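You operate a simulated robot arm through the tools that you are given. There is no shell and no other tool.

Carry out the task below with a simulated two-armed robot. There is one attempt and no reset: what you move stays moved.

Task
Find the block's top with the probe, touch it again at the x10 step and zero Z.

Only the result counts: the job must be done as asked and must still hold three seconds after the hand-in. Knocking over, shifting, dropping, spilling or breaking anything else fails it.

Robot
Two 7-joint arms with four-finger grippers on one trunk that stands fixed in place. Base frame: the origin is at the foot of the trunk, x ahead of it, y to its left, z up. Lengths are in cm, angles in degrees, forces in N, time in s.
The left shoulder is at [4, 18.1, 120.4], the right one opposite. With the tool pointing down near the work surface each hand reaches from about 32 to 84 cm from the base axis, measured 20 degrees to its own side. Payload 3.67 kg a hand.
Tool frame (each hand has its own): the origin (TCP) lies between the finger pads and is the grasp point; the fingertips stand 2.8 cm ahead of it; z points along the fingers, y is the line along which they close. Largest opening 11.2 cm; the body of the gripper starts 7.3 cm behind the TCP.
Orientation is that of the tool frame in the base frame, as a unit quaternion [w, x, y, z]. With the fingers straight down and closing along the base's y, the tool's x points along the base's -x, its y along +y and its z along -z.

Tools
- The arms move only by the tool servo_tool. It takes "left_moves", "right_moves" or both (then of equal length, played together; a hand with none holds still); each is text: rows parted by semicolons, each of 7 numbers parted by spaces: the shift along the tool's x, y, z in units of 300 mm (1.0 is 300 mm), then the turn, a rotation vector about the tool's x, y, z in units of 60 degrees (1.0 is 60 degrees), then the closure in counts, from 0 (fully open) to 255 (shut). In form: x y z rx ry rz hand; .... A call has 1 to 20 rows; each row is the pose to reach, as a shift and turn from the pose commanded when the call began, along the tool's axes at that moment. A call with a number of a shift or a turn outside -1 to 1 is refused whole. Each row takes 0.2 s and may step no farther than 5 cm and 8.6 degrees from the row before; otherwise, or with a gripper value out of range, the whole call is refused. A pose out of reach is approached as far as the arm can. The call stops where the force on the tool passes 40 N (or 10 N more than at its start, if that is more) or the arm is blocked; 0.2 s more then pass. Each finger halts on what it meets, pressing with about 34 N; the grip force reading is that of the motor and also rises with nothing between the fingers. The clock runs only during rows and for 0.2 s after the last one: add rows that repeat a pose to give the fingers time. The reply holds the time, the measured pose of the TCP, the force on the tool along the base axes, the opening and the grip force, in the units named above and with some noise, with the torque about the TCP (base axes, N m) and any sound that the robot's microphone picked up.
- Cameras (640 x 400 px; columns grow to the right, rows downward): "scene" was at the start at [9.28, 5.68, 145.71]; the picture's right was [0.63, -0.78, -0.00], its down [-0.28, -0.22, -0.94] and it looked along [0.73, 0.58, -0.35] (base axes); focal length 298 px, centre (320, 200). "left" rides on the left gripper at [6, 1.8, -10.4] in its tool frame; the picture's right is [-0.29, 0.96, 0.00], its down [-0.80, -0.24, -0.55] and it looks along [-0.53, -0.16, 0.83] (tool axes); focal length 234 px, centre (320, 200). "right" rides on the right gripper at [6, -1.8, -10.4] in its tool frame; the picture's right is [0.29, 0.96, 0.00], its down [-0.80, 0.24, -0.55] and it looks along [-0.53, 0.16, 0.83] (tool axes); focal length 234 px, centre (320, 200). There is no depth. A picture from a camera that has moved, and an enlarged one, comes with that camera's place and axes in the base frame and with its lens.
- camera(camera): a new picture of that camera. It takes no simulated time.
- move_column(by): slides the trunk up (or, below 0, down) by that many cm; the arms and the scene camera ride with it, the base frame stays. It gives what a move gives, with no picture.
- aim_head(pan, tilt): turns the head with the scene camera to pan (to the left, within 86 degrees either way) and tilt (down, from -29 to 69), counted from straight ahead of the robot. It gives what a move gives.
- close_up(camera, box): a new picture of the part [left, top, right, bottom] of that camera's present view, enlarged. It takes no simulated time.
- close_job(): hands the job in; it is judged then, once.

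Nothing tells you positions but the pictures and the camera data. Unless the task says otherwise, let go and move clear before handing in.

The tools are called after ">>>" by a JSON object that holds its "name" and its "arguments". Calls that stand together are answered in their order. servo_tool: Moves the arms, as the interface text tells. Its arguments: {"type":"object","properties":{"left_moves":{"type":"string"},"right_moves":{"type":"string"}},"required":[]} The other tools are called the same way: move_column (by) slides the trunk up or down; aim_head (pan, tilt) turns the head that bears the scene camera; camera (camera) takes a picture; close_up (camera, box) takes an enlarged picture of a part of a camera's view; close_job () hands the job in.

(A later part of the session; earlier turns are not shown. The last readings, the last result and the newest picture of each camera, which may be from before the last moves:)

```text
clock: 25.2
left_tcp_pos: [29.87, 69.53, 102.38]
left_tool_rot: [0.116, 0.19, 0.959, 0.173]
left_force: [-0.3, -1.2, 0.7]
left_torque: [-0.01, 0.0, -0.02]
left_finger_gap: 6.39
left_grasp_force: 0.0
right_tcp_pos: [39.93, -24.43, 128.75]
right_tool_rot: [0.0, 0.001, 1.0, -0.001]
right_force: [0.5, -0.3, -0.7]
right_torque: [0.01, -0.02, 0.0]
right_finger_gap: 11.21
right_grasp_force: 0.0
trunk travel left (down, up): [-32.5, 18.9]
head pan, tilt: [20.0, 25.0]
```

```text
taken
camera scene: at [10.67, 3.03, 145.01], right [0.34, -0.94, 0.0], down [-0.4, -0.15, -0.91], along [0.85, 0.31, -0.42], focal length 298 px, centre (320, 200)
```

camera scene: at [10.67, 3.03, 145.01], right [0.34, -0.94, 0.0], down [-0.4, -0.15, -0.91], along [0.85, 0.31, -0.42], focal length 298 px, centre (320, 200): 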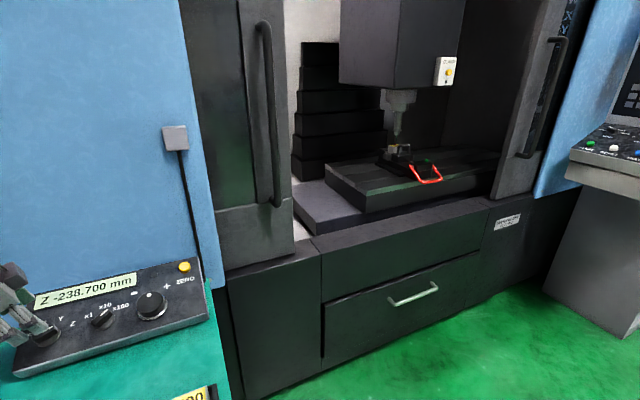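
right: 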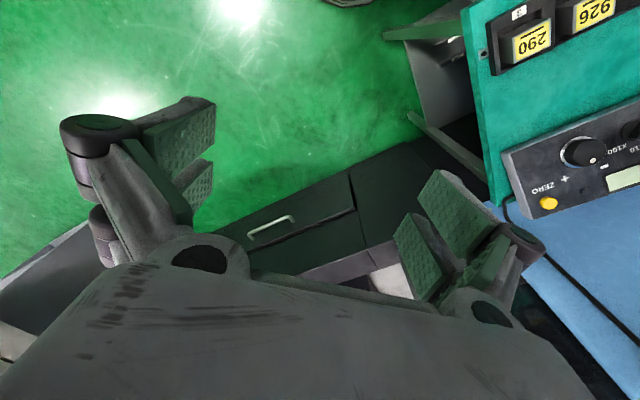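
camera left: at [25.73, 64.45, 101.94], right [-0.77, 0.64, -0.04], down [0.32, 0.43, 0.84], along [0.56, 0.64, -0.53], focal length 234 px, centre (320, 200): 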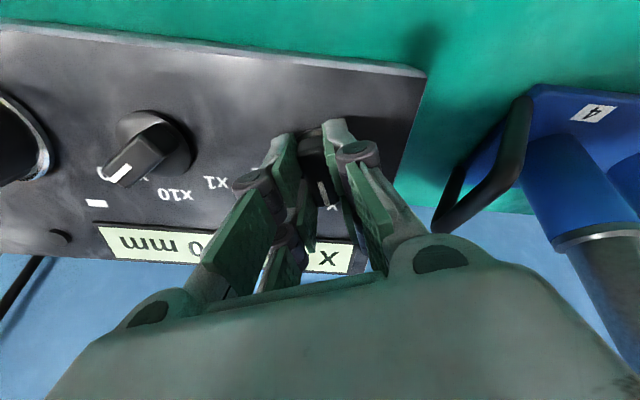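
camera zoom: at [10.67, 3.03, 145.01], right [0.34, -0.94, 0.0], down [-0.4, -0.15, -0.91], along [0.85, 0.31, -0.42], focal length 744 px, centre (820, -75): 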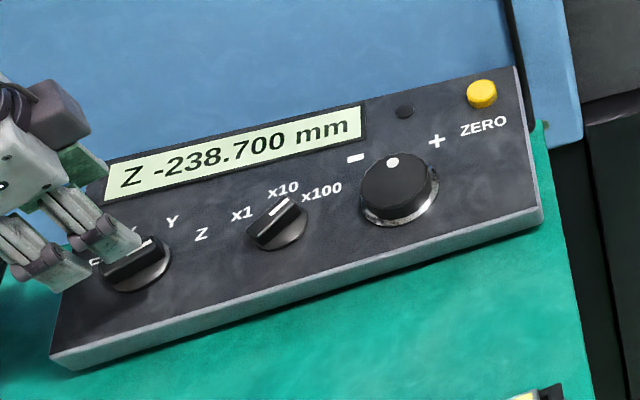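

The probe's ball appears roughly 4 mm above the block top (labelled 502). Now I'll move the left hand over the wheel, opening the fingers wider.

>>> {"name": "servo_tool", "arguments": {"left_moves": "-0.12 -0.05 0 0 0 0 32; -0.24 -0.1 0 0 0 0 32; -0.36 -0.15 0 0 0 0 32; -0.48 -0.2 0 0 0 0 32; -0.6 -0.249 0 0 0 0 32; -0.6 -0.249 0 0 0 0 32; -0.6 -0.249 0 0 0 0 32"}}

>>> {"name": "camera", "arguments": {"camera": "left"}}

>>> {"name": "close_up", "arguments": {"camera": "left", "box": [220, 50, 420, 200]}}

>>> {"name": "camera", "arguments": {"camera": "scene"}}

```text
clock: 26.8
left_tcp_pos: [43.77, 55.67, 102.72]
left_tool_rot: [0.115, 0.19, 0.959, 0.174]
left_force: [0.1, -1.3, -0.1]
left_torque: [0.0, 0.0, 0.02]
left_finger_gap: 9.83
left_grasp_force: 0.1
right_tcp_pos: [39.89, -24.48, 128.78]
right_tool_rot: [0.0, 0.0, 1.0, 0.0]
right_force: [-0.3, 0.0, -0.2]
right_torque: [0.0, 0.02, -0.03]
right_finger_gap: 11.22
right_grasp_force: 0.0
trunk travel left (down, up): [-32.5, 18.9]
head pan, tilt: [20.0, 25.0]
```

```text
taken
camera left: at [36.0, 56.59, 112.08], right [0.57, 0.71, 0.4], down [0.48, -0.69, 0.54], along [0.67, -0.11, -0.74], focal length 234 px, centre (320, 200)
```

left: 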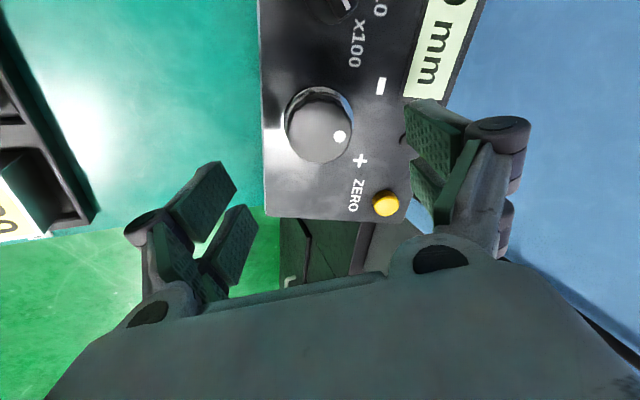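

```text
2.67 times, centred on (320, 125) of left
camera zoom: at [36.0, 56.59, 112.08], right [0.57, 0.71, 0.4], down [0.48, -0.69, 0.54], along [0.67, -0.11, -0.74], focal length 624 px, centre (320, 400)
```

zoom: 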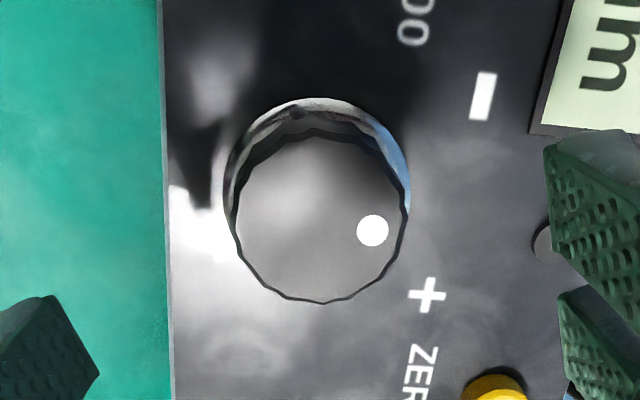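

```text
taken
camera scene: at [10.69, 3.0, 145.01], right [0.34, -0.94, 0.0], down [-0.4, -0.14, -0.91], along [0.85, 0.31, -0.42], focal length 298 px, centre (320, 200)
```

scene: 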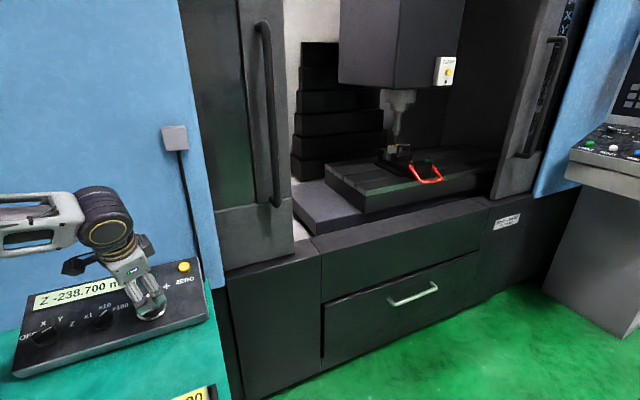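

The wheel is centred on the tool axis, about 5.6 cm across and 2.8 cm tall. I'll descend 8.2 cm around it with the fingers still open and check the view.

>>> {"name": "servo_tool", "arguments": {"left_moves": "0 0 0.09 0 0 0 32; 0 0 0.18 0 0 0 32; 0 0 0.25 0 0 0 32; 0 0 0.273 0 0 0 32; 0 0 0.273 0 0 0 32"}}

>>> {"name": "camera", "arguments": {"camera": "left"}}

>>> {"name": "close_up", "arguments": {"camera": "scene", "box": [0, 230, 240, 390]}}

```text
clock: 28.0
left_tcp_pos: [45.99, 58.08, 95.0]
left_tool_rot: [0.115, 0.19, 0.959, 0.174]
left_force: [-0.3, -0.5, 0.4]
left_torque: [-0.01, -0.04, 0.0]
left_finger_gap: 9.8
left_grasp_force: 0.1
right_tcp_pos: [39.92, -24.45, 128.72]
right_tool_rot: [0.0, -0.001, 1.0, 0.0]
right_force: [-0.1, -0.1, -0.4]
right_torque: [0.0, -0.01, 0.02]
right_finger_gap: 11.2
right_grasp_force: 0.1
trunk travel left (down, up): [-32.5, 18.9]
head pan, tilt: [20.0, 25.0]
```

```text
taken
camera left: at [38.24, 59.01, 104.36], right [0.57, 0.71, 0.4], down [0.48, -0.69, 0.54], along [0.67, -0.11, -0.74], focal length 234 px, centre (320, 200)
```

left: 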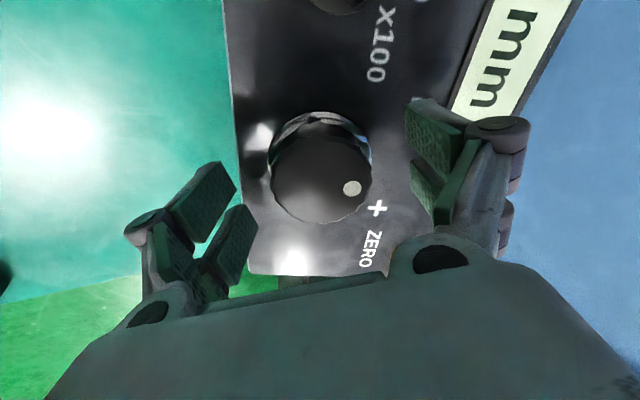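

```text
2.50 times, centred on (120, 310) of scene
camera zoom: at [10.66, 3.0, 145.02], right [0.34, -0.94, 0.0], down [-0.4, -0.14, -0.91], along [0.85, 0.31, -0.42], focal length 744 px, centre (820, -75)
```

zoom: 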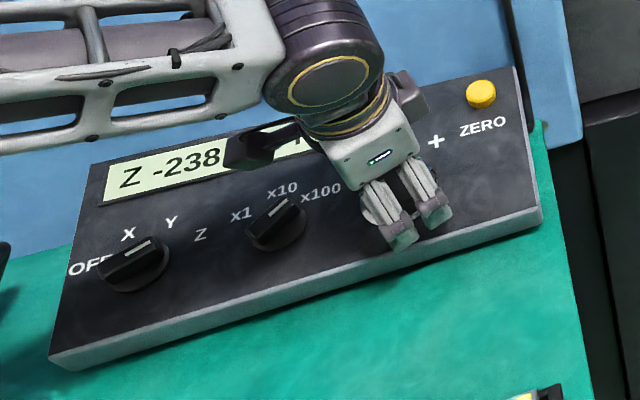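

The fingers straddle the wheel at the right depth. The arm hides part of the pendant display, so I'll aim the head to see both the machine screen and the probe, and close the fingers on the wheel.

>>> {"name": "servo_tool", "arguments": {"left_moves": "0 0 0 0 0 0 90; 0 0 0 0 0 0 150; 0 0 0 0 0 0 200; 0 0 0 0 0 0 255; 0 0 0 0 0 0 255"}}

>>> {"name": "aim_head", "arguments": {"pan": -2, "tilt": 15}}

>>> {"name": "camera", "arguments": {"camera": "scene"}}

>>> {"name": "camera", "arguments": {"camera": "left"}}

```text
clock: 29.2
left_tcp_pos: [45.91, 57.99, 95.0]
left_tool_rot: [0.115, 0.191, 0.959, 0.173]
left_force: [-0.8, -0.9, -1.3]
left_torque: [-0.21, -0.04, -0.07]
left_finger_gap: 5.36
left_grasp_force: 45.4
right_tcp_pos: [39.82, -24.48, 128.69]
right_tool_rot: [0.0, 0.0, 1.0, 0.0]
right_force: [0.1, -0.3, 0.0]
right_torque: [0.01, -0.04, 0.01]
right_finger_gap: 11.19
right_grasp_force: 0.1
trunk travel left (down, up): [-32.5, 18.9]
head pan, tilt: [20.0, 25.0]
```

```text
clock: 30.1
left_tcp_pos: [46.02, 57.93, 95.02]
left_tool_rot: [0.115, 0.191, 0.96, 0.172]
left_force: [0.1, -3.2, -1.5]
left_torque: [-0.2, 0.05, -0.06]
left_finger_gap: 5.39
left_grasp_force: 45.2
right_tcp_pos: [39.9, -24.32, 128.74]
right_tool_rot: [0.0, 0.001, 1.0, 0.0]
right_force: [0.4, 0.2, 0.4]
right_torque: [0.01, -0.01, -0.02]
right_finger_gap: 11.2
right_grasp_force: 0.0
trunk travel left (down, up): [-32.5, 18.9]
head pan, tilt: [-2.0, 15.0]
```

```text
taken
camera scene: at [11.35, -0.48, 146.63], right [-0.03, -1.0, 0.0], down [-0.26, 0.01, -0.97], along [0.97, -0.03, -0.26], focal length 298 px, centre (320, 200)
```

scene: 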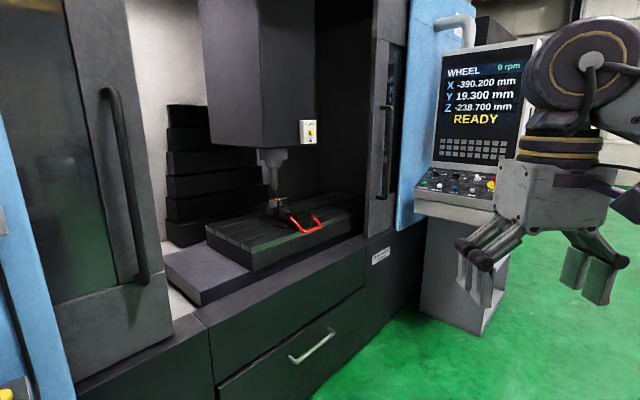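

```text
taken
camera left: at [38.25, 58.98, 104.36], right [0.57, 0.71, 0.4], down [0.48, -0.69, 0.54], along [0.66, -0.11, -0.74], focal length 234 px, centre (320, 200)
```

left: 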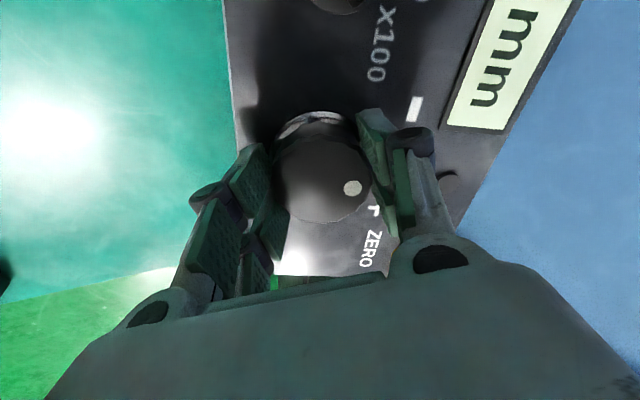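

I can see the screen (Z -238.700, READY) and the probe together, and the wheel is gripped at 5.36 cm. I'll make a small counter-clockwise test turn of about 7 degrees.

>>> {"name": "servo_tool", "arguments": {"left_moves": "0 0 0 0 0 -0.06 255; 0 0 0 0 0 -0.12 255; 0 0 0 0 0 -0.12 255"}}

>>> {"name": "close_up", "arguments": {"camera": "scene", "box": [430, 50, 540, 140]}}

>>> {"name": "close_up", "arguments": {"camera": "scene", "box": [258, 185, 298, 215]}}

```text
clock: 30.9
left_tcp_pos: [45.92, 57.93, 95.21]
left_tool_rot: [0.126, 0.13, 0.969, 0.165]
left_force: [-0.7, -6.4, -1.9]
left_torque: [0.04, 0.48, 0.14]
left_finger_gap: 5.34
left_grasp_force: 45.0
right_tcp_pos: [39.95, -24.5, 128.65]
right_tool_rot: [0.001, -0.001, 1.0, 0.0]
right_force: [0.3, 0.4, 0.2]
right_torque: [-0.02, 0.01, 0.01]
right_finger_gap: 11.21
right_grasp_force: 0.0
trunk travel left (down, up): [-32.5, 18.9]
head pan, tilt: [-2.0, 15.0]
```

```text
4.44 times, centred on (485, 95) of scene
camera zoom: at [11.36, -0.54, 146.64], right [-0.03, -1.0, 0.0], down [-0.26, 0.01, -0.97], along [0.97, -0.03, -0.26], focal length 1323 px, centre (-413, 667)
```

zoom: 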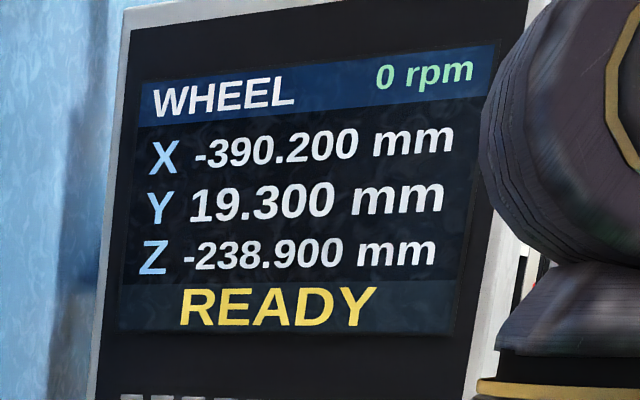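

```text
13.33 times, centred on (278, 200) of scene
camera zoom: at [11.36, -0.54, 146.64], right [-0.03, -1.0, 0.0], down [-0.26, 0.01, -0.97], along [0.97, -0.03, -0.26], focal length 3970 px, centre (880, 200)
```

zoom: 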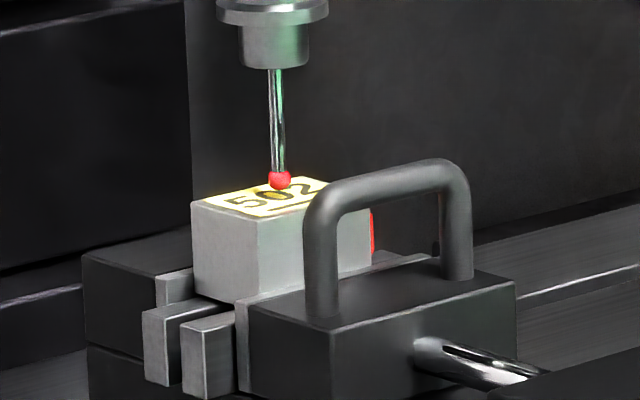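

The test turn moved Z to -238.900: that is 3.6 degrees and 0.1 mm per click at x100, and counter-clockwise is minus. The remaining gap looks like about 3 mm, so I'll go down 1.0 mm (36 degrees) and look again.

>>> {"name": "servo_tool", "arguments": {"left_moves": "0 0 0 0 0 -0.1 255; 0 0 0 0 0 -0.2 255; 0 0 0 0 0 -0.3 255; 0 0 0 0 0 -0.4 255; 0 0 0 0 0 -0.5 255; 0 0 0 0 0 -0.6 255; 0 0 0 0 0 -0.6 255"}}

>>> {"name": "close_up", "arguments": {"camera": "scene", "box": [430, 50, 540, 140]}}

>>> {"name": "close_up", "arguments": {"camera": "scene", "box": [268, 193, 284, 205]}}

```text
clock: 32.5
left_tcp_pos: [46.09, 57.81, 94.99]
left_tool_rot: [0.172, -0.176, 0.962, 0.118]
left_force: [0.4, -11.1, -1.1]
left_torque: [-0.08, 0.37, 0.08]
left_finger_gap: 5.37
left_grasp_force: 45.0
right_tcp_pos: [39.94, -24.54, 128.68]
right_tool_rot: [0.0, 0.0, 1.0, 0.001]
right_force: [-0.3, 0.6, -0.3]
right_torque: [0.03, 0.01, 0.01]
right_finger_gap: 11.19
right_grasp_force: 0.0
trunk travel left (down, up): [-32.5, 18.9]
head pan, tilt: [-2.0, 15.0]
```

```text
4.44 times, centred on (485, 95) of scene
camera zoom: at [11.37, -0.62, 146.64], right [-0.03, -1.0, 0.0], down [-0.26, 0.01, -0.97], along [0.97, -0.03, -0.26], focal length 1323 px, centre (-413, 667)
```

zoom: 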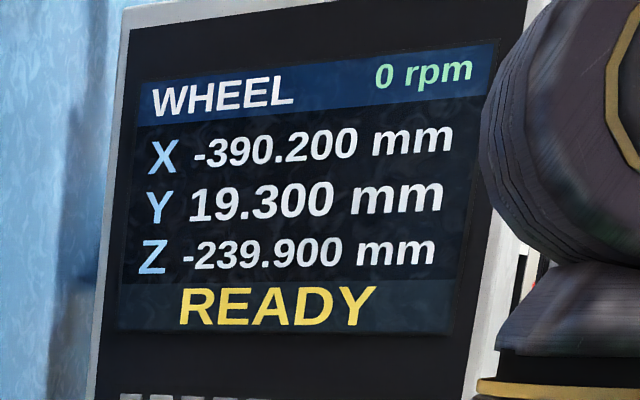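

```text
16.00 times, centred on (276, 199) of scene
camera zoom: at [11.37, -0.62, 146.64], right [-0.03, -1.0, 0.0], down [-0.26, 0.01, -0.97], along [0.97, -0.03, -0.26], focal length 4764 px, centre (1024, 216)
```

zoom: 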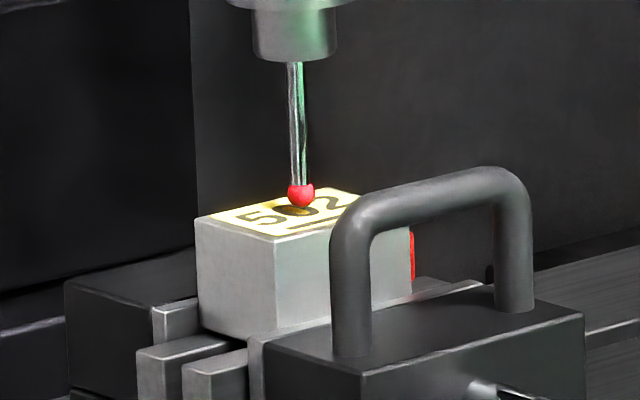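

Z is -239.900 and the ball looks roughly 2 mm above the block, though that estimate is rough. I'll step down two clicks (0.2 mm) at a time and watch for a touch signal.

>>> {"name": "servo_tool", "arguments": {"left_moves": "0 0 0 0 0 -0.06 255; 0 0 0 0 0 -0.12 255; 0 0 0 0 0 -0.12 255"}}

>>> {"name": "camera", "arguments": {"camera": "scene"}}

>>> {"name": "close_up", "arguments": {"camera": "scene", "box": [268, 193, 284, 205]}}

```text
clock: 33.3
left_tcp_pos: [46.03, 57.9, 94.95]
left_tool_rot: [0.179, -0.235, 0.949, 0.106]
left_force: [4.3, -12.7, -0.1]
left_torque: [-0.24, 0.36, 0.03]
left_finger_gap: 5.33
left_grasp_force: 44.6
right_tcp_pos: [40.03, -24.55, 128.65]
right_tool_rot: [0.001, 0.0, 1.0, 0.0]
right_force: [0.2, 0.4, 0.8]
right_torque: [-0.03, 0.0, -0.02]
right_finger_gap: 11.21
right_grasp_force: 0.0
trunk travel left (down, up): [-32.5, 18.9]
head pan, tilt: [-2.0, 15.0]
```

```text
taken
camera scene: at [11.42, -0.65, 146.63], right [-0.03, -1.0, 0.0], down [-0.26, 0.01, -0.97], along [0.97, -0.03, -0.26], focal length 298 px, centre (320, 200)
```

scene: 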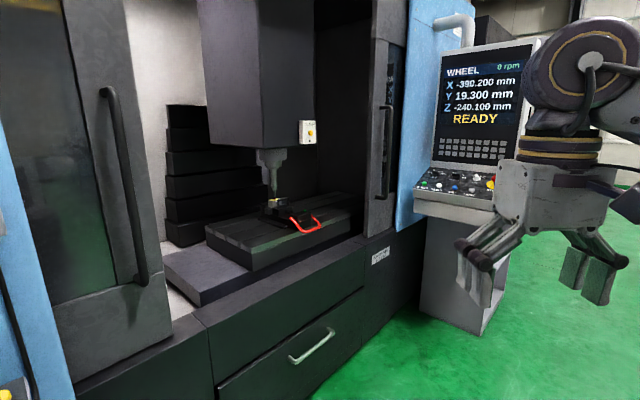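

```text
16.00 times, centred on (276, 199) of scene
camera zoom: at [11.42, -0.65, 146.63], right [-0.03, -1.0, 0.0], down [-0.26, 0.01, -0.97], along [0.97, -0.03, -0.26], focal length 4764 px, centre (1024, 216)
```

zoom: 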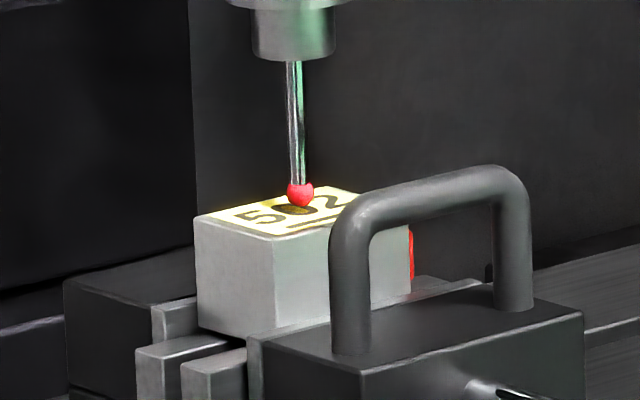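

Z is -240.100 with no touch yet. A side load of about 13 N is building on the wheel, so I'll shift the hand 1 mm to relieve it while stepping down two more clicks.

>>> {"name": "servo_tool", "arguments": {"left_moves": "-0.001 -0.0032 0 0 0 -0.06 255; -0.001 -0.0032 0 0 0 -0.12 255; -0.001 -0.0032 0 0 0 -0.12 255"}}

>>> {"name": "close_up", "arguments": {"camera": "scene", "box": [430, 50, 540, 140]}}

```text
clock: 34.1
left_tcp_pos: [46.04, 57.89, 94.99]
left_tool_rot: [0.184, -0.296, 0.932, 0.096]
left_force: [2.9, -12.3, -2.1]
left_torque: [0.15, 0.52, 0.16]
left_finger_gap: 5.33
left_grasp_force: 44.7
right_tcp_pos: [40.0, -24.56, 128.71]
right_tool_rot: [0.0, 0.0, 1.0, 0.0]
right_force: [-0.3, -0.2, -0.8]
right_torque: [-0.02, 0.02, 0.01]
right_finger_gap: 11.22
right_grasp_force: 0.1
trunk travel left (down, up): [-32.5, 18.9]
head pan, tilt: [-2.0, 15.0]
```

```text
4.44 times, centred on (485, 95) of scene
camera zoom: at [11.4, -0.61, 146.63], right [-0.03, -1.0, 0.0], down [-0.26, 0.01, -0.97], along [0.97, -0.03, -0.26], focal length 1323 px, centre (-413, 667)
```

zoom: 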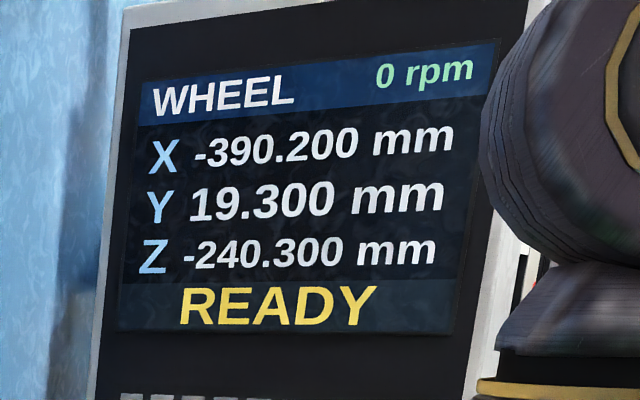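

Z is -240.300, still READY with no touch. I'll continue two clicks at a time.

>>> {"name": "servo_tool", "arguments": {"left_moves": "0 -0.0025 0 0 0 -0.06 255; 0 -0.0025 0 0 0 -0.12 255; 0 -0.0025 0 0 0 -0.12 255"}}

>>> {"name": "close_up", "arguments": {"camera": "scene", "box": [430, 50, 540, 140]}}

>>> {"name": "close_up", "arguments": {"camera": "scene", "box": [268, 193, 284, 205]}}

```text
clock: 34.9
left_tcp_pos: [46.14, 57.85, 95.01]
left_tool_rot: [0.191, -0.354, 0.912, 0.084]
left_force: [-2.2, -7.9, -1.3]
left_torque: [0.15, 0.62, 0.2]
left_finger_gap: 5.33
left_grasp_force: 45.2
right_tcp_pos: [39.92, -24.48, 128.75]
right_tool_rot: [0.0, -0.001, 1.0, 0.001]
right_force: [-1.3, 0.8, 0.0]
right_torque: [-0.02, -0.01, 0.0]
right_finger_gap: 11.18
right_grasp_force: 0.1
trunk travel left (down, up): [-32.5, 18.9]
head pan, tilt: [-2.0, 15.0]
```

```text
4.44 times, centred on (485, 95) of scene
camera zoom: at [11.33, -0.56, 146.64], right [-0.03, -1.0, 0.0], down [-0.26, 0.01, -0.97], along [0.97, -0.03, -0.26], focal length 1323 px, centre (-413, 667)
```

zoom: 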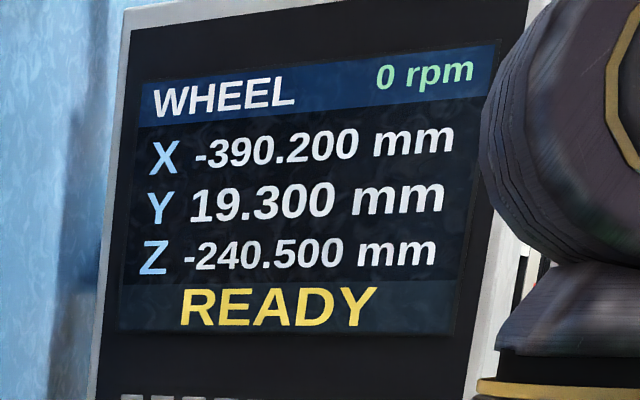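

```text
16.00 times, centred on (276, 199) of scene
camera zoom: at [11.33, -0.56, 146.64], right [-0.03, -1.0, 0.0], down [-0.26, 0.01, -0.97], along [0.97, -0.03, -0.26], focal length 4764 px, centre (1024, 216)
```

zoom: 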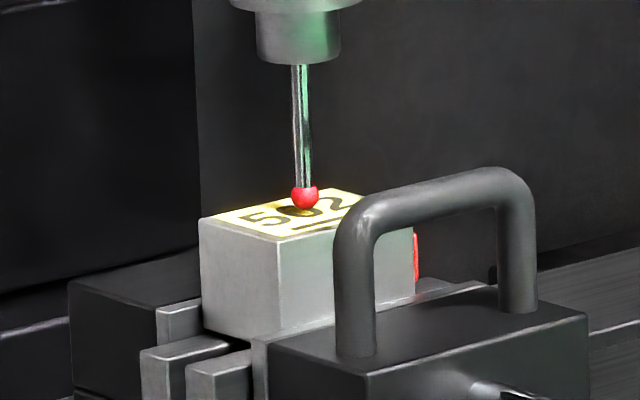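

>>> {"name": "servo_tool", "arguments": {"left_moves": "0 -0.002 0 0 0 -0.06 255; 0 -0.002 0 0 0 -0.12 255; 0 -0.002 0 0 0 -0.12 255"}}

>>> {"name": "close_up", "arguments": {"camera": "scene", "box": [430, 50, 540, 140]}}

```text
clock: 35.7
left_tcp_pos: [45.95, 57.76, 95.04]
left_tool_rot: [0.196, -0.411, 0.888, 0.072]
left_force: [-4.5, -4.6, -1.7]
left_torque: [0.23, 0.71, 0.3]
left_finger_gap: 5.35
left_grasp_force: 45.1
right_tcp_pos: [39.78, -24.4, 128.63]
right_tool_rot: [0.0, 0.0, 1.0, 0.0]
right_force: [0.1, -0.5, -0.2]
right_torque: [-0.04, -0.02, -0.01]
right_finger_gap: 11.2
right_grasp_force: 0.1
trunk travel left (down, up): [-32.5, 18.9]
head pan, tilt: [-2.0, 15.0]
```

```text
4.44 times, centred on (485, 95) of scene
camera zoom: at [11.3, -0.51, 146.64], right [-0.03, -1.0, 0.0], down [-0.26, 0.01, -0.97], along [0.97, -0.03, -0.26], focal length 1323 px, centre (-413, 667)
```

zoom: 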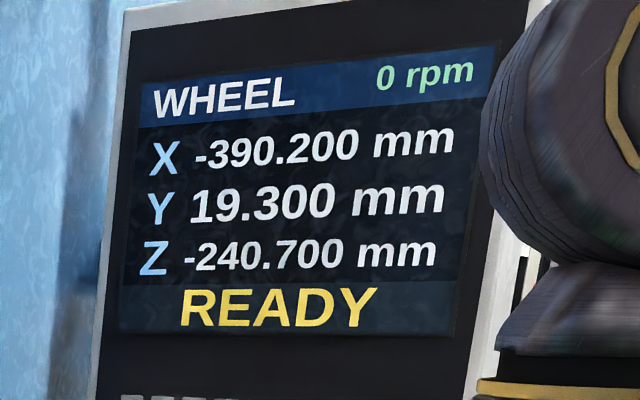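

>>> {"name": "servo_tool", "arguments": {"left_moves": "0 0 0 0 0 -0.06 255; 0 0 0 0 0 -0.12 255; 0 0 0 0 0 -0.12 255"}}

>>> {"name": "close_up", "arguments": {"camera": "scene", "box": [430, 50, 540, 140]}}

>>> {"name": "close_up", "arguments": {"camera": "scene", "box": [268, 193, 284, 205]}}

```text
clock: 36.5
left_tcp_pos: [46.12, 57.85, 95.09]
left_tool_rot: [0.199, -0.465, 0.86, 0.059]
left_force: [-2.7, 0.2, -3.0]
left_torque: [0.14, 0.63, 0.21]
left_finger_gap: 5.33
left_grasp_force: 45.0
right_tcp_pos: [40.03, -24.39, 128.76]
right_tool_rot: [0.0, 0.0, 1.0, 0.0]
right_force: [0.2, 0.5, 0.2]
right_torque: [0.01, 0.02, -0.02]
right_finger_gap: 11.2
right_grasp_force: 0.1
trunk travel left (down, up): [-32.5, 18.9]
head pan, tilt: [-2.0, 15.0]
```

```text
4.44 times, centred on (485, 95) of scene
camera zoom: at [11.34, -0.46, 146.64], right [-0.03, -1.0, 0.0], down [-0.26, 0.01, -0.97], along [0.97, -0.03, -0.26], focal length 1323 px, centre (-413, 667)
```

zoom: 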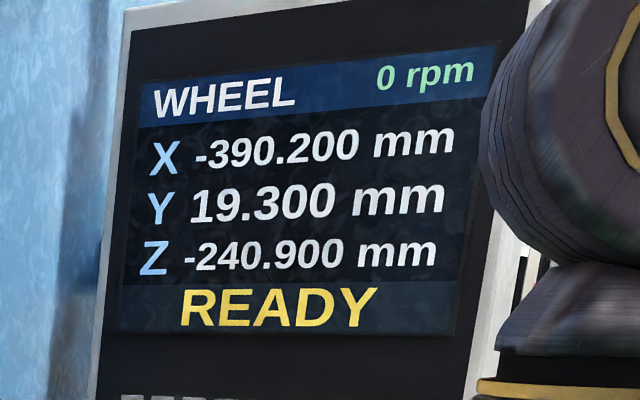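

```text
16.00 times, centred on (276, 199) of scene
camera zoom: at [11.34, -0.46, 146.64], right [-0.03, -1.0, 0.0], down [-0.26, 0.01, -0.97], along [0.97, -0.03, -0.26], focal length 4764 px, centre (1024, 216)
```

zoom: 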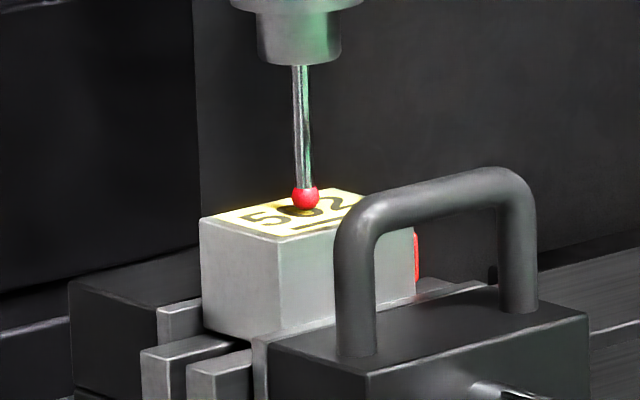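

>>> {"name": "servo_tool", "arguments": {"left_moves": "0 0 0 0 0 -0.06 255; 0 0 0 0 0 -0.12 255; 0 0 0 0 0 -0.12 255"}}

>>> {"name": "close_up", "arguments": {"camera": "scene", "box": [430, 50, 540, 140]}}

```text
clock: 37.3
left_tcp_pos: [46.12, 57.77, 95.05]
left_tool_rot: [0.202, -0.518, 0.83, 0.046]
left_force: [-4.6, -1.7, 0.7]
left_torque: [0.28, 0.43, 0.22]
left_finger_gap: 5.33
left_grasp_force: 44.9
right_tcp_pos: [39.85, -24.49, 128.79]
right_tool_rot: [0.0, -0.001, 1.0, 0.001]
right_force: [-0.2, -0.7, 0.2]
right_torque: [-0.04, 0.01, 0.0]
right_finger_gap: 11.22
right_grasp_force: 0.0
trunk travel left (down, up): [-32.5, 18.9]
head pan, tilt: [-2.0, 15.0]
```

```text
4.44 times, centred on (485, 95) of scene
camera zoom: at [11.29, -0.5, 146.64], right [-0.03, -1.0, 0.0], down [-0.26, 0.01, -0.97], along [0.97, -0.03, -0.26], focal length 1323 px, centre (-413, 667)
```

zoom: 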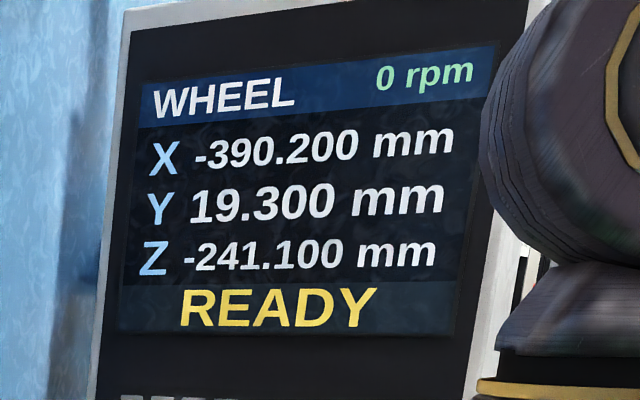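

>>> {"name": "servo_tool", "arguments": {"left_moves": "0 0 0 0 0 -0.06 255; 0 0 0 0 0 -0.12 255; 0 0 0 0 0 -0.12 255"}}

>>> {"name": "close_up", "arguments": {"camera": "scene", "box": [430, 50, 540, 140]}}

>>> {"name": "close_up", "arguments": {"camera": "scene", "box": [268, 193, 284, 205]}}

```text
clock: 38.1
left_tcp_pos: [46.05, 57.9, 94.97]
left_tool_rot: [0.206, -0.57, 0.795, 0.034]
left_force: [-2.6, -2.3, 4.8]
left_torque: [0.15, 0.5, 0.22]
left_finger_gap: 5.34
left_grasp_force: 44.7
right_tcp_pos: [39.74, -24.45, 128.71]
right_tool_rot: [0.001, 0.0, 1.0, 0.0]
right_force: [-0.1, 0.3, 0.2]
right_torque: [-0.02, 0.0, -0.03]
right_finger_gap: 11.19
right_grasp_force: 0.1
trunk travel left (down, up): [-32.5, 18.9]
head pan, tilt: [-2.0, 15.0]
```

```text
4.44 times, centred on (485, 95) of scene
camera zoom: at [11.28, -0.54, 146.65], right [-0.03, -1.0, 0.0], down [-0.26, 0.01, -0.97], along [0.97, -0.03, -0.26], focal length 1323 px, centre (-413, 667)
```

zoom: 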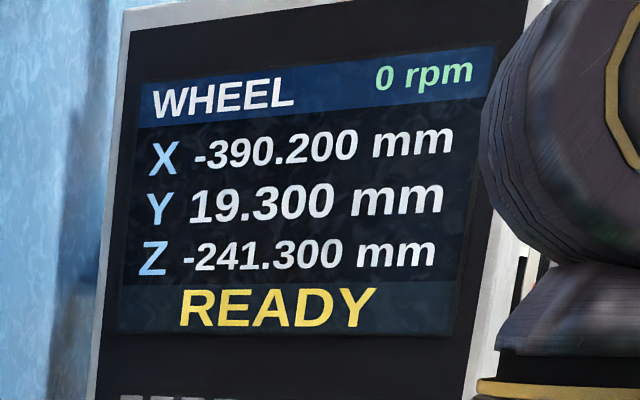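

```text
16.00 times, centred on (276, 199) of scene
camera zoom: at [11.28, -0.54, 146.65], right [-0.03, -1.0, 0.0], down [-0.26, 0.01, -0.97], along [0.97, -0.03, -0.26], focal length 4764 px, centre (1024, 216)
```

zoom: 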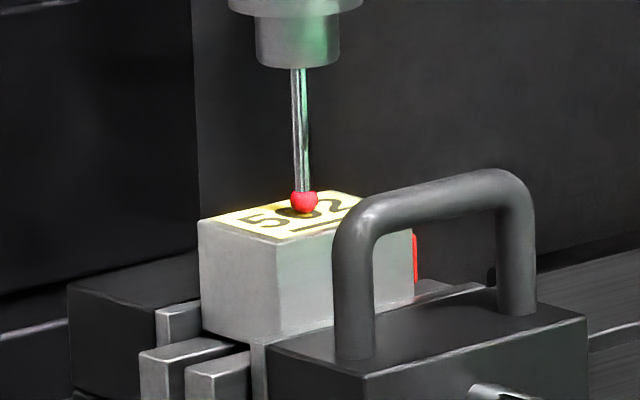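

>>> {"name": "servo_tool", "arguments": {"left_moves": "0 0 0 0 0 -0.06 255; 0 0 0 0 0 -0.12 255; 0 0 0 0 0 -0.12 255"}}

>>> {"name": "close_up", "arguments": {"camera": "scene", "box": [430, 50, 540, 140]}}

```text
clock: 38.9
left_tcp_pos: [46.0, 57.8, 95.16]
left_tool_rot: [0.207, -0.618, 0.758, 0.021]
left_force: [1.1, -0.6, 6.0]
left_torque: [0.64, 0.16, 0.25]
left_finger_gap: 5.32
left_grasp_force: 44.9
right_tcp_pos: [39.79, -24.39, 128.8]
right_tool_rot: [0.0, 0.0, 1.0, 0.001]
right_force: [1.4, 0.0, -0.1]
right_torque: [-0.03, -0.02, -0.01]
right_finger_gap: 11.21
right_grasp_force: 0.1
trunk travel left (down, up): [-32.5, 18.9]
head pan, tilt: [-2.0, 15.0]
```

```text
4.44 times, centred on (485, 95) of scene
camera zoom: at [11.31, -0.54, 146.64], right [-0.03, -1.0, 0.0], down [-0.26, 0.01, -0.97], along [0.97, -0.03, -0.26], focal length 1323 px, centre (-413, 667)
```

zoom: 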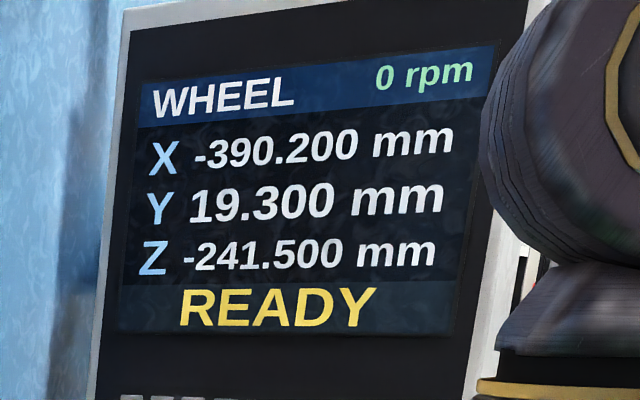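

>>> {"name": "servo_tool", "arguments": {"left_moves": "0 0 0 0 0 -0.06 255; 0 0 0 0 0 -0.12 255; 0 0 0 0 0 -0.12 255"}}

>>> {"name": "close_up", "arguments": {"camera": "scene", "box": [430, 50, 540, 140]}}

>>> {"name": "close_up", "arguments": {"camera": "scene", "box": [268, 193, 284, 205]}}

```text
clock: 39.7
left_tcp_pos: [46.06, 57.84, 95.02]
left_tool_rot: [0.208, -0.664, 0.718, 0.008]
left_force: [4.0, 0.0, 6.5]
left_torque: [0.49, 0.32, 0.22]
left_finger_gap: 5.33
left_grasp_force: 45.4
right_tcp_pos: [39.93, -24.62, 128.7]
right_tool_rot: [0.001, 0.0, 1.0, 0.0]
right_force: [0.3, -1.3, 0.2]
right_torque: [-0.02, 0.0, -0.02]
right_finger_gap: 11.19
right_grasp_force: 0.1
trunk travel left (down, up): [-32.5, 18.9]
head pan, tilt: [-2.0, 15.0]
```

```text
4.44 times, centred on (485, 95) of scene
camera zoom: at [11.36, -0.53, 146.64], right [-0.03, -1.0, 0.0], down [-0.26, 0.01, -0.97], along [0.97, -0.03, -0.26], focal length 1323 px, centre (-413, 667)
```

zoom: 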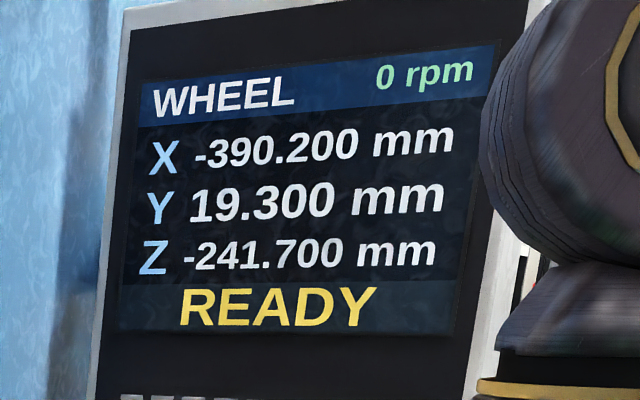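

```text
16.00 times, centred on (276, 199) of scene
camera zoom: at [11.36, -0.53, 146.64], right [-0.03, -1.0, 0.0], down [-0.26, 0.01, -0.97], along [0.97, -0.03, -0.26], focal length 4764 px, centre (1024, 216)
```

zoom: 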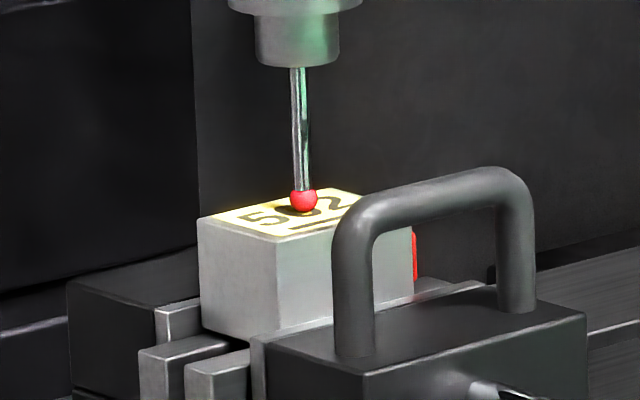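

>>> {"name": "servo_tool", "arguments": {"left_moves": "0 0 0 0 0 -0.06 255; 0 0 0 0 0 -0.12 255; 0 0 0 0 0 -0.12 255"}}

>>> {"name": "close_up", "arguments": {"camera": "scene", "box": [430, 50, 540, 140]}}

```text
clock: 40.5
left_tcp_pos: [46.15, 57.89, 95.17]
left_tool_rot: [-0.209, 0.709, -0.674, 0.005]
left_force: [1.0, -2.0, 7.2]
left_torque: [0.31, 0.52, 0.23]
left_finger_gap: 5.37
left_grasp_force: 44.7
right_tcp_pos: [40.02, -24.54, 128.51]
right_tool_rot: [-0.001, 0.001, 1.0, 0.001]
right_force: [-0.8, 0.1, -0.2]
right_torque: [-0.01, 0.01, 0.0]
right_finger_gap: 11.2
right_grasp_force: 0.1
trunk travel left (down, up): [-32.5, 18.9]
head pan, tilt: [-2.0, 15.0]
```

```text
4.44 times, centred on (485, 95) of scene
camera zoom: at [11.31, -0.58, 146.64], right [-0.03, -1.0, 0.0], down [-0.26, 0.01, -0.97], along [0.97, -0.03, -0.26], focal length 1323 px, centre (-413, 667)
```

zoom: 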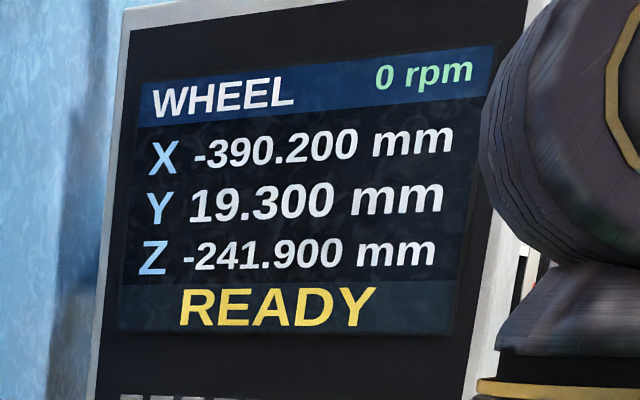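

>>> {"name": "servo_tool", "arguments": {"left_moves": "0 0 0 0 0 -0.06 255; 0 0 0 0 0 -0.12 255; 0 0 0 0 0 -0.12 255"}}

>>> {"name": "close_up", "arguments": {"camera": "scene", "box": [430, 50, 540, 140]}}

>>> {"name": "close_up", "arguments": {"camera": "scene", "box": [268, 193, 284, 205]}}

```text
clock: 41.3
left_tcp_pos: [46.14, 57.85, 95.08]
left_tool_rot: [-0.208, 0.749, -0.628, 0.018]
left_force: [4.2, -2.9, 6.7]
left_torque: [0.62, 0.14, 0.21]
left_finger_gap: 5.35
left_grasp_force: 45.7
right_tcp_pos: [39.92, -24.56, 128.51]
right_tool_rot: [0.0, 0.0, 1.0, 0.001]
right_force: [0.6, -0.2, -0.3]
right_torque: [0.02, -0.03, -0.02]
right_finger_gap: 11.21
right_grasp_force: 0.1
trunk travel left (down, up): [-32.5, 18.9]
head pan, tilt: [-2.0, 15.0]
```

```text
4.44 times, centred on (485, 95) of scene
camera zoom: at [11.35, -0.58, 146.64], right [-0.03, -1.0, 0.0], down [-0.26, 0.01, -0.97], along [0.97, -0.03, -0.26], focal length 1323 px, centre (-413, 667)
```

zoom: 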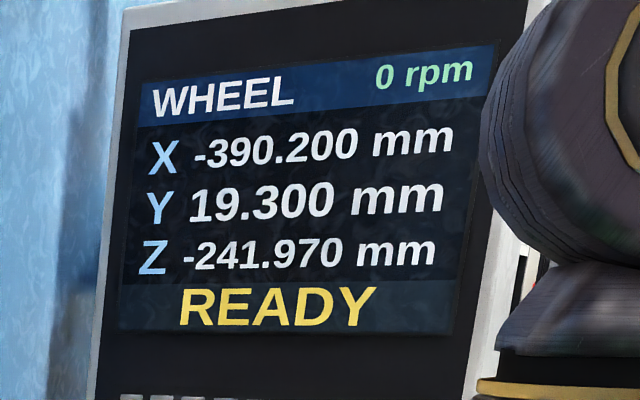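

```text
16.00 times, centred on (276, 199) of scene
camera zoom: at [11.35, -0.58, 146.64], right [-0.03, -1.0, 0.0], down [-0.26, 0.01, -0.97], along [0.97, -0.03, -0.26], focal length 4764 px, centre (1024, 216)
```

zoom: 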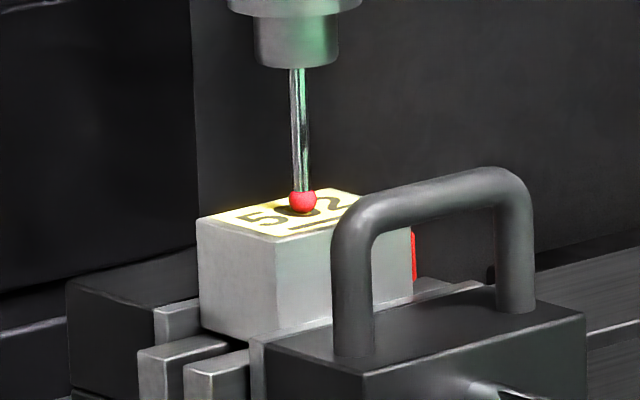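

Z stopped at -241.970 rather than -242.100, which suggests the probe has touched and halted the axis. I'll look at the pendant lamp and display to confirm.

>>> {"name": "camera", "arguments": {"camera": "left"}}

>>> {"name": "aim_head", "arguments": {"pan": 20, "tilt": 25}}

>>> {"name": "camera", "arguments": {"camera": "scene"}}

>>> {"name": "close_up", "arguments": {"camera": "scene", "box": [0, 230, 240, 390]}}

>>> {"name": "close_up", "arguments": {"camera": "scene", "box": [385, 125, 425, 160]}}

```text
taken
camera left: at [42.76, 48.91, 102.64], right [-0.96, 0.16, -0.25], down [-0.1, 0.63, 0.77], along [0.28, 0.76, -0.58], focal length 234 px, centre (320, 200)
```

left: 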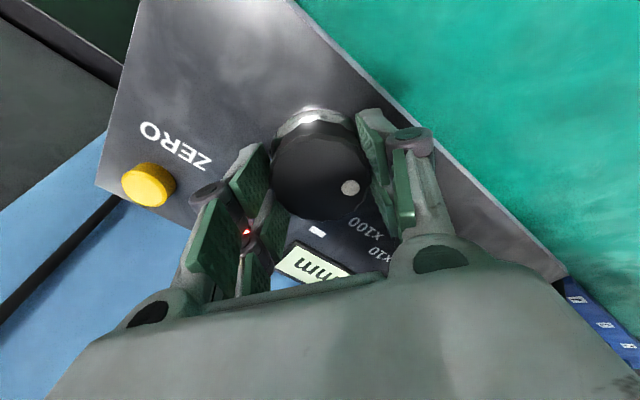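

```text
clock: 42.2
left_tcp_pos: [46.05, 57.77, 95.04]
left_tool_rot: [-0.208, 0.749, -0.629, 0.019]
left_force: [3.8, -2.9, 7.2]
left_torque: [-0.15, -0.14, -0.11]
left_finger_gap: 5.34
left_grasp_force: 45.2
right_tcp_pos: [39.86, -24.48, 128.71]
right_tool_rot: [0.0, 0.0, 1.0, 0.001]
right_force: [-0.3, 1.0, -0.3]
right_torque: [-0.01, 0.0, -0.01]
right_finger_gap: 11.2
right_grasp_force: 0.1
trunk travel left (down, up): [-32.5, 18.9]
head pan, tilt: [20.0, 25.0]
```

```text
taken
camera scene: at [10.67, 2.91, 145.02], right [0.34, -0.94, 0.0], down [-0.4, -0.14, -0.91], along [0.85, 0.31, -0.42], focal length 298 px, centre (320, 200)
```

scene: 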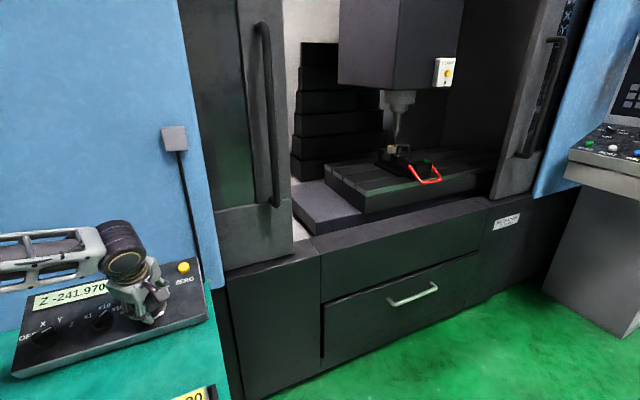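

```text
2.50 times, centred on (120, 310) of scene
camera zoom: at [10.67, 2.91, 145.02], right [0.34, -0.94, 0.0], down [-0.4, -0.14, -0.91], along [0.85, 0.31, -0.42], focal length 744 px, centre (820, -75)
```

zoom: 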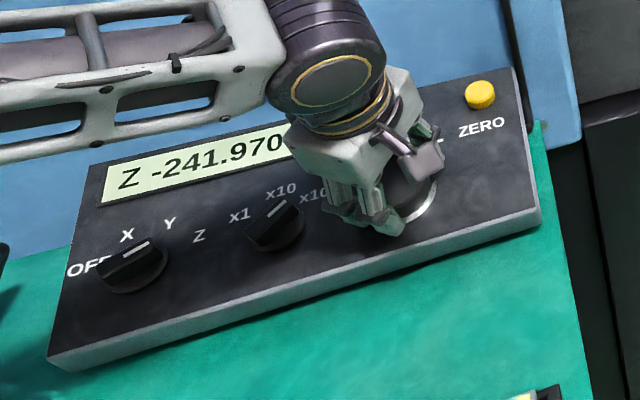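

```text
11.43 times, centred on (405, 142) of scene
camera zoom: at [10.67, 2.91, 145.02], right [0.34, -0.94, 0.0], down [-0.4, -0.14, -0.91], along [0.85, 0.31, -0.42], focal length 3402 px, centre (-651, 857)
```

zoom: 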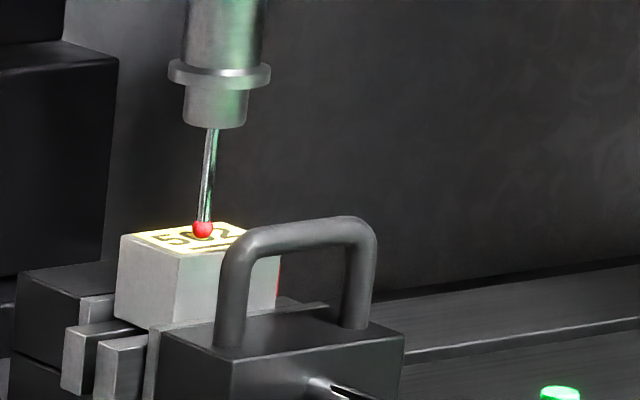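

The red lamp on the pendant is lit and the display holds Z -241.970, so the probe has found the block top. I'll back off about 3 clicks clockwise at x100, then read Z again.

>>> {"name": "servo_tool", "arguments": {"left_moves": "0 0 0 0 0 0.06 255; 0 0 0 0 0 0.12 255; 0 0 0 0 0 0.18 255; 0 0 0 0 0 0.18 255"}}

>>> {"name": "close_up", "arguments": {"camera": "scene", "box": [0, 230, 240, 390]}}

>>> {"name": "camera", "arguments": {"camera": "left"}}

```text
clock: 43.2
left_tcp_pos: [46.17, 57.87, 95.1]
left_tool_rot: [0.209, -0.686, 0.697, 0.001]
left_force: [2.5, 0.5, 10.2]
left_torque: [-0.61, -0.26, -0.29]
left_finger_gap: 5.34
left_grasp_force: 44.6
right_tcp_pos: [39.77, -24.39, 128.81]
right_tool_rot: [0.0, 0.0, 1.0, 0.0]
right_force: [0.2, -0.6, -0.2]
right_torque: [-0.02, -0.02, 0.02]
right_finger_gap: 11.22
right_grasp_force: 0.1
trunk travel left (down, up): [-32.5, 18.9]
head pan, tilt: [20.0, 25.0]
```

```text
2.50 times, centred on (120, 310) of scene
camera zoom: at [10.62, 2.93, 145.02], right [0.34, -0.94, 0.0], down [-0.4, -0.14, -0.91], along [0.85, 0.31, -0.42], focal length 744 px, centre (820, -75)
```

zoom: 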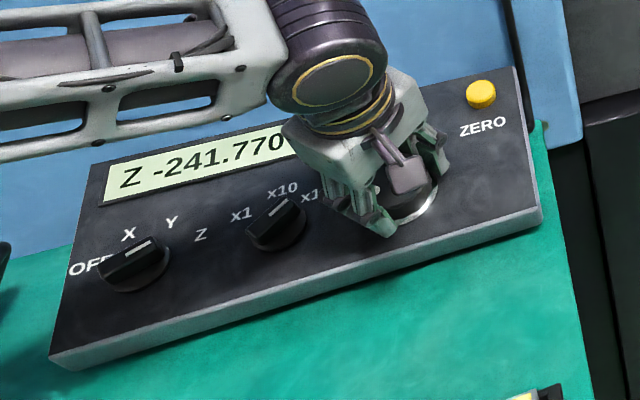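

```text
taken
camera left: at [41.62, 49.2, 102.36], right [-0.92, 0.33, -0.19], down [0.05, 0.59, 0.81], along [0.38, 0.74, -0.56], focal length 234 px, centre (320, 200)
```

left: 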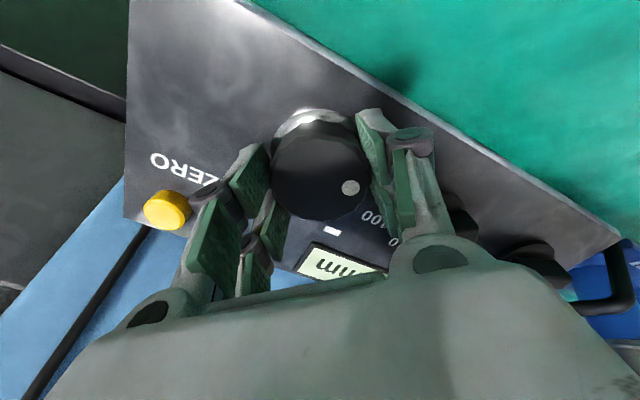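

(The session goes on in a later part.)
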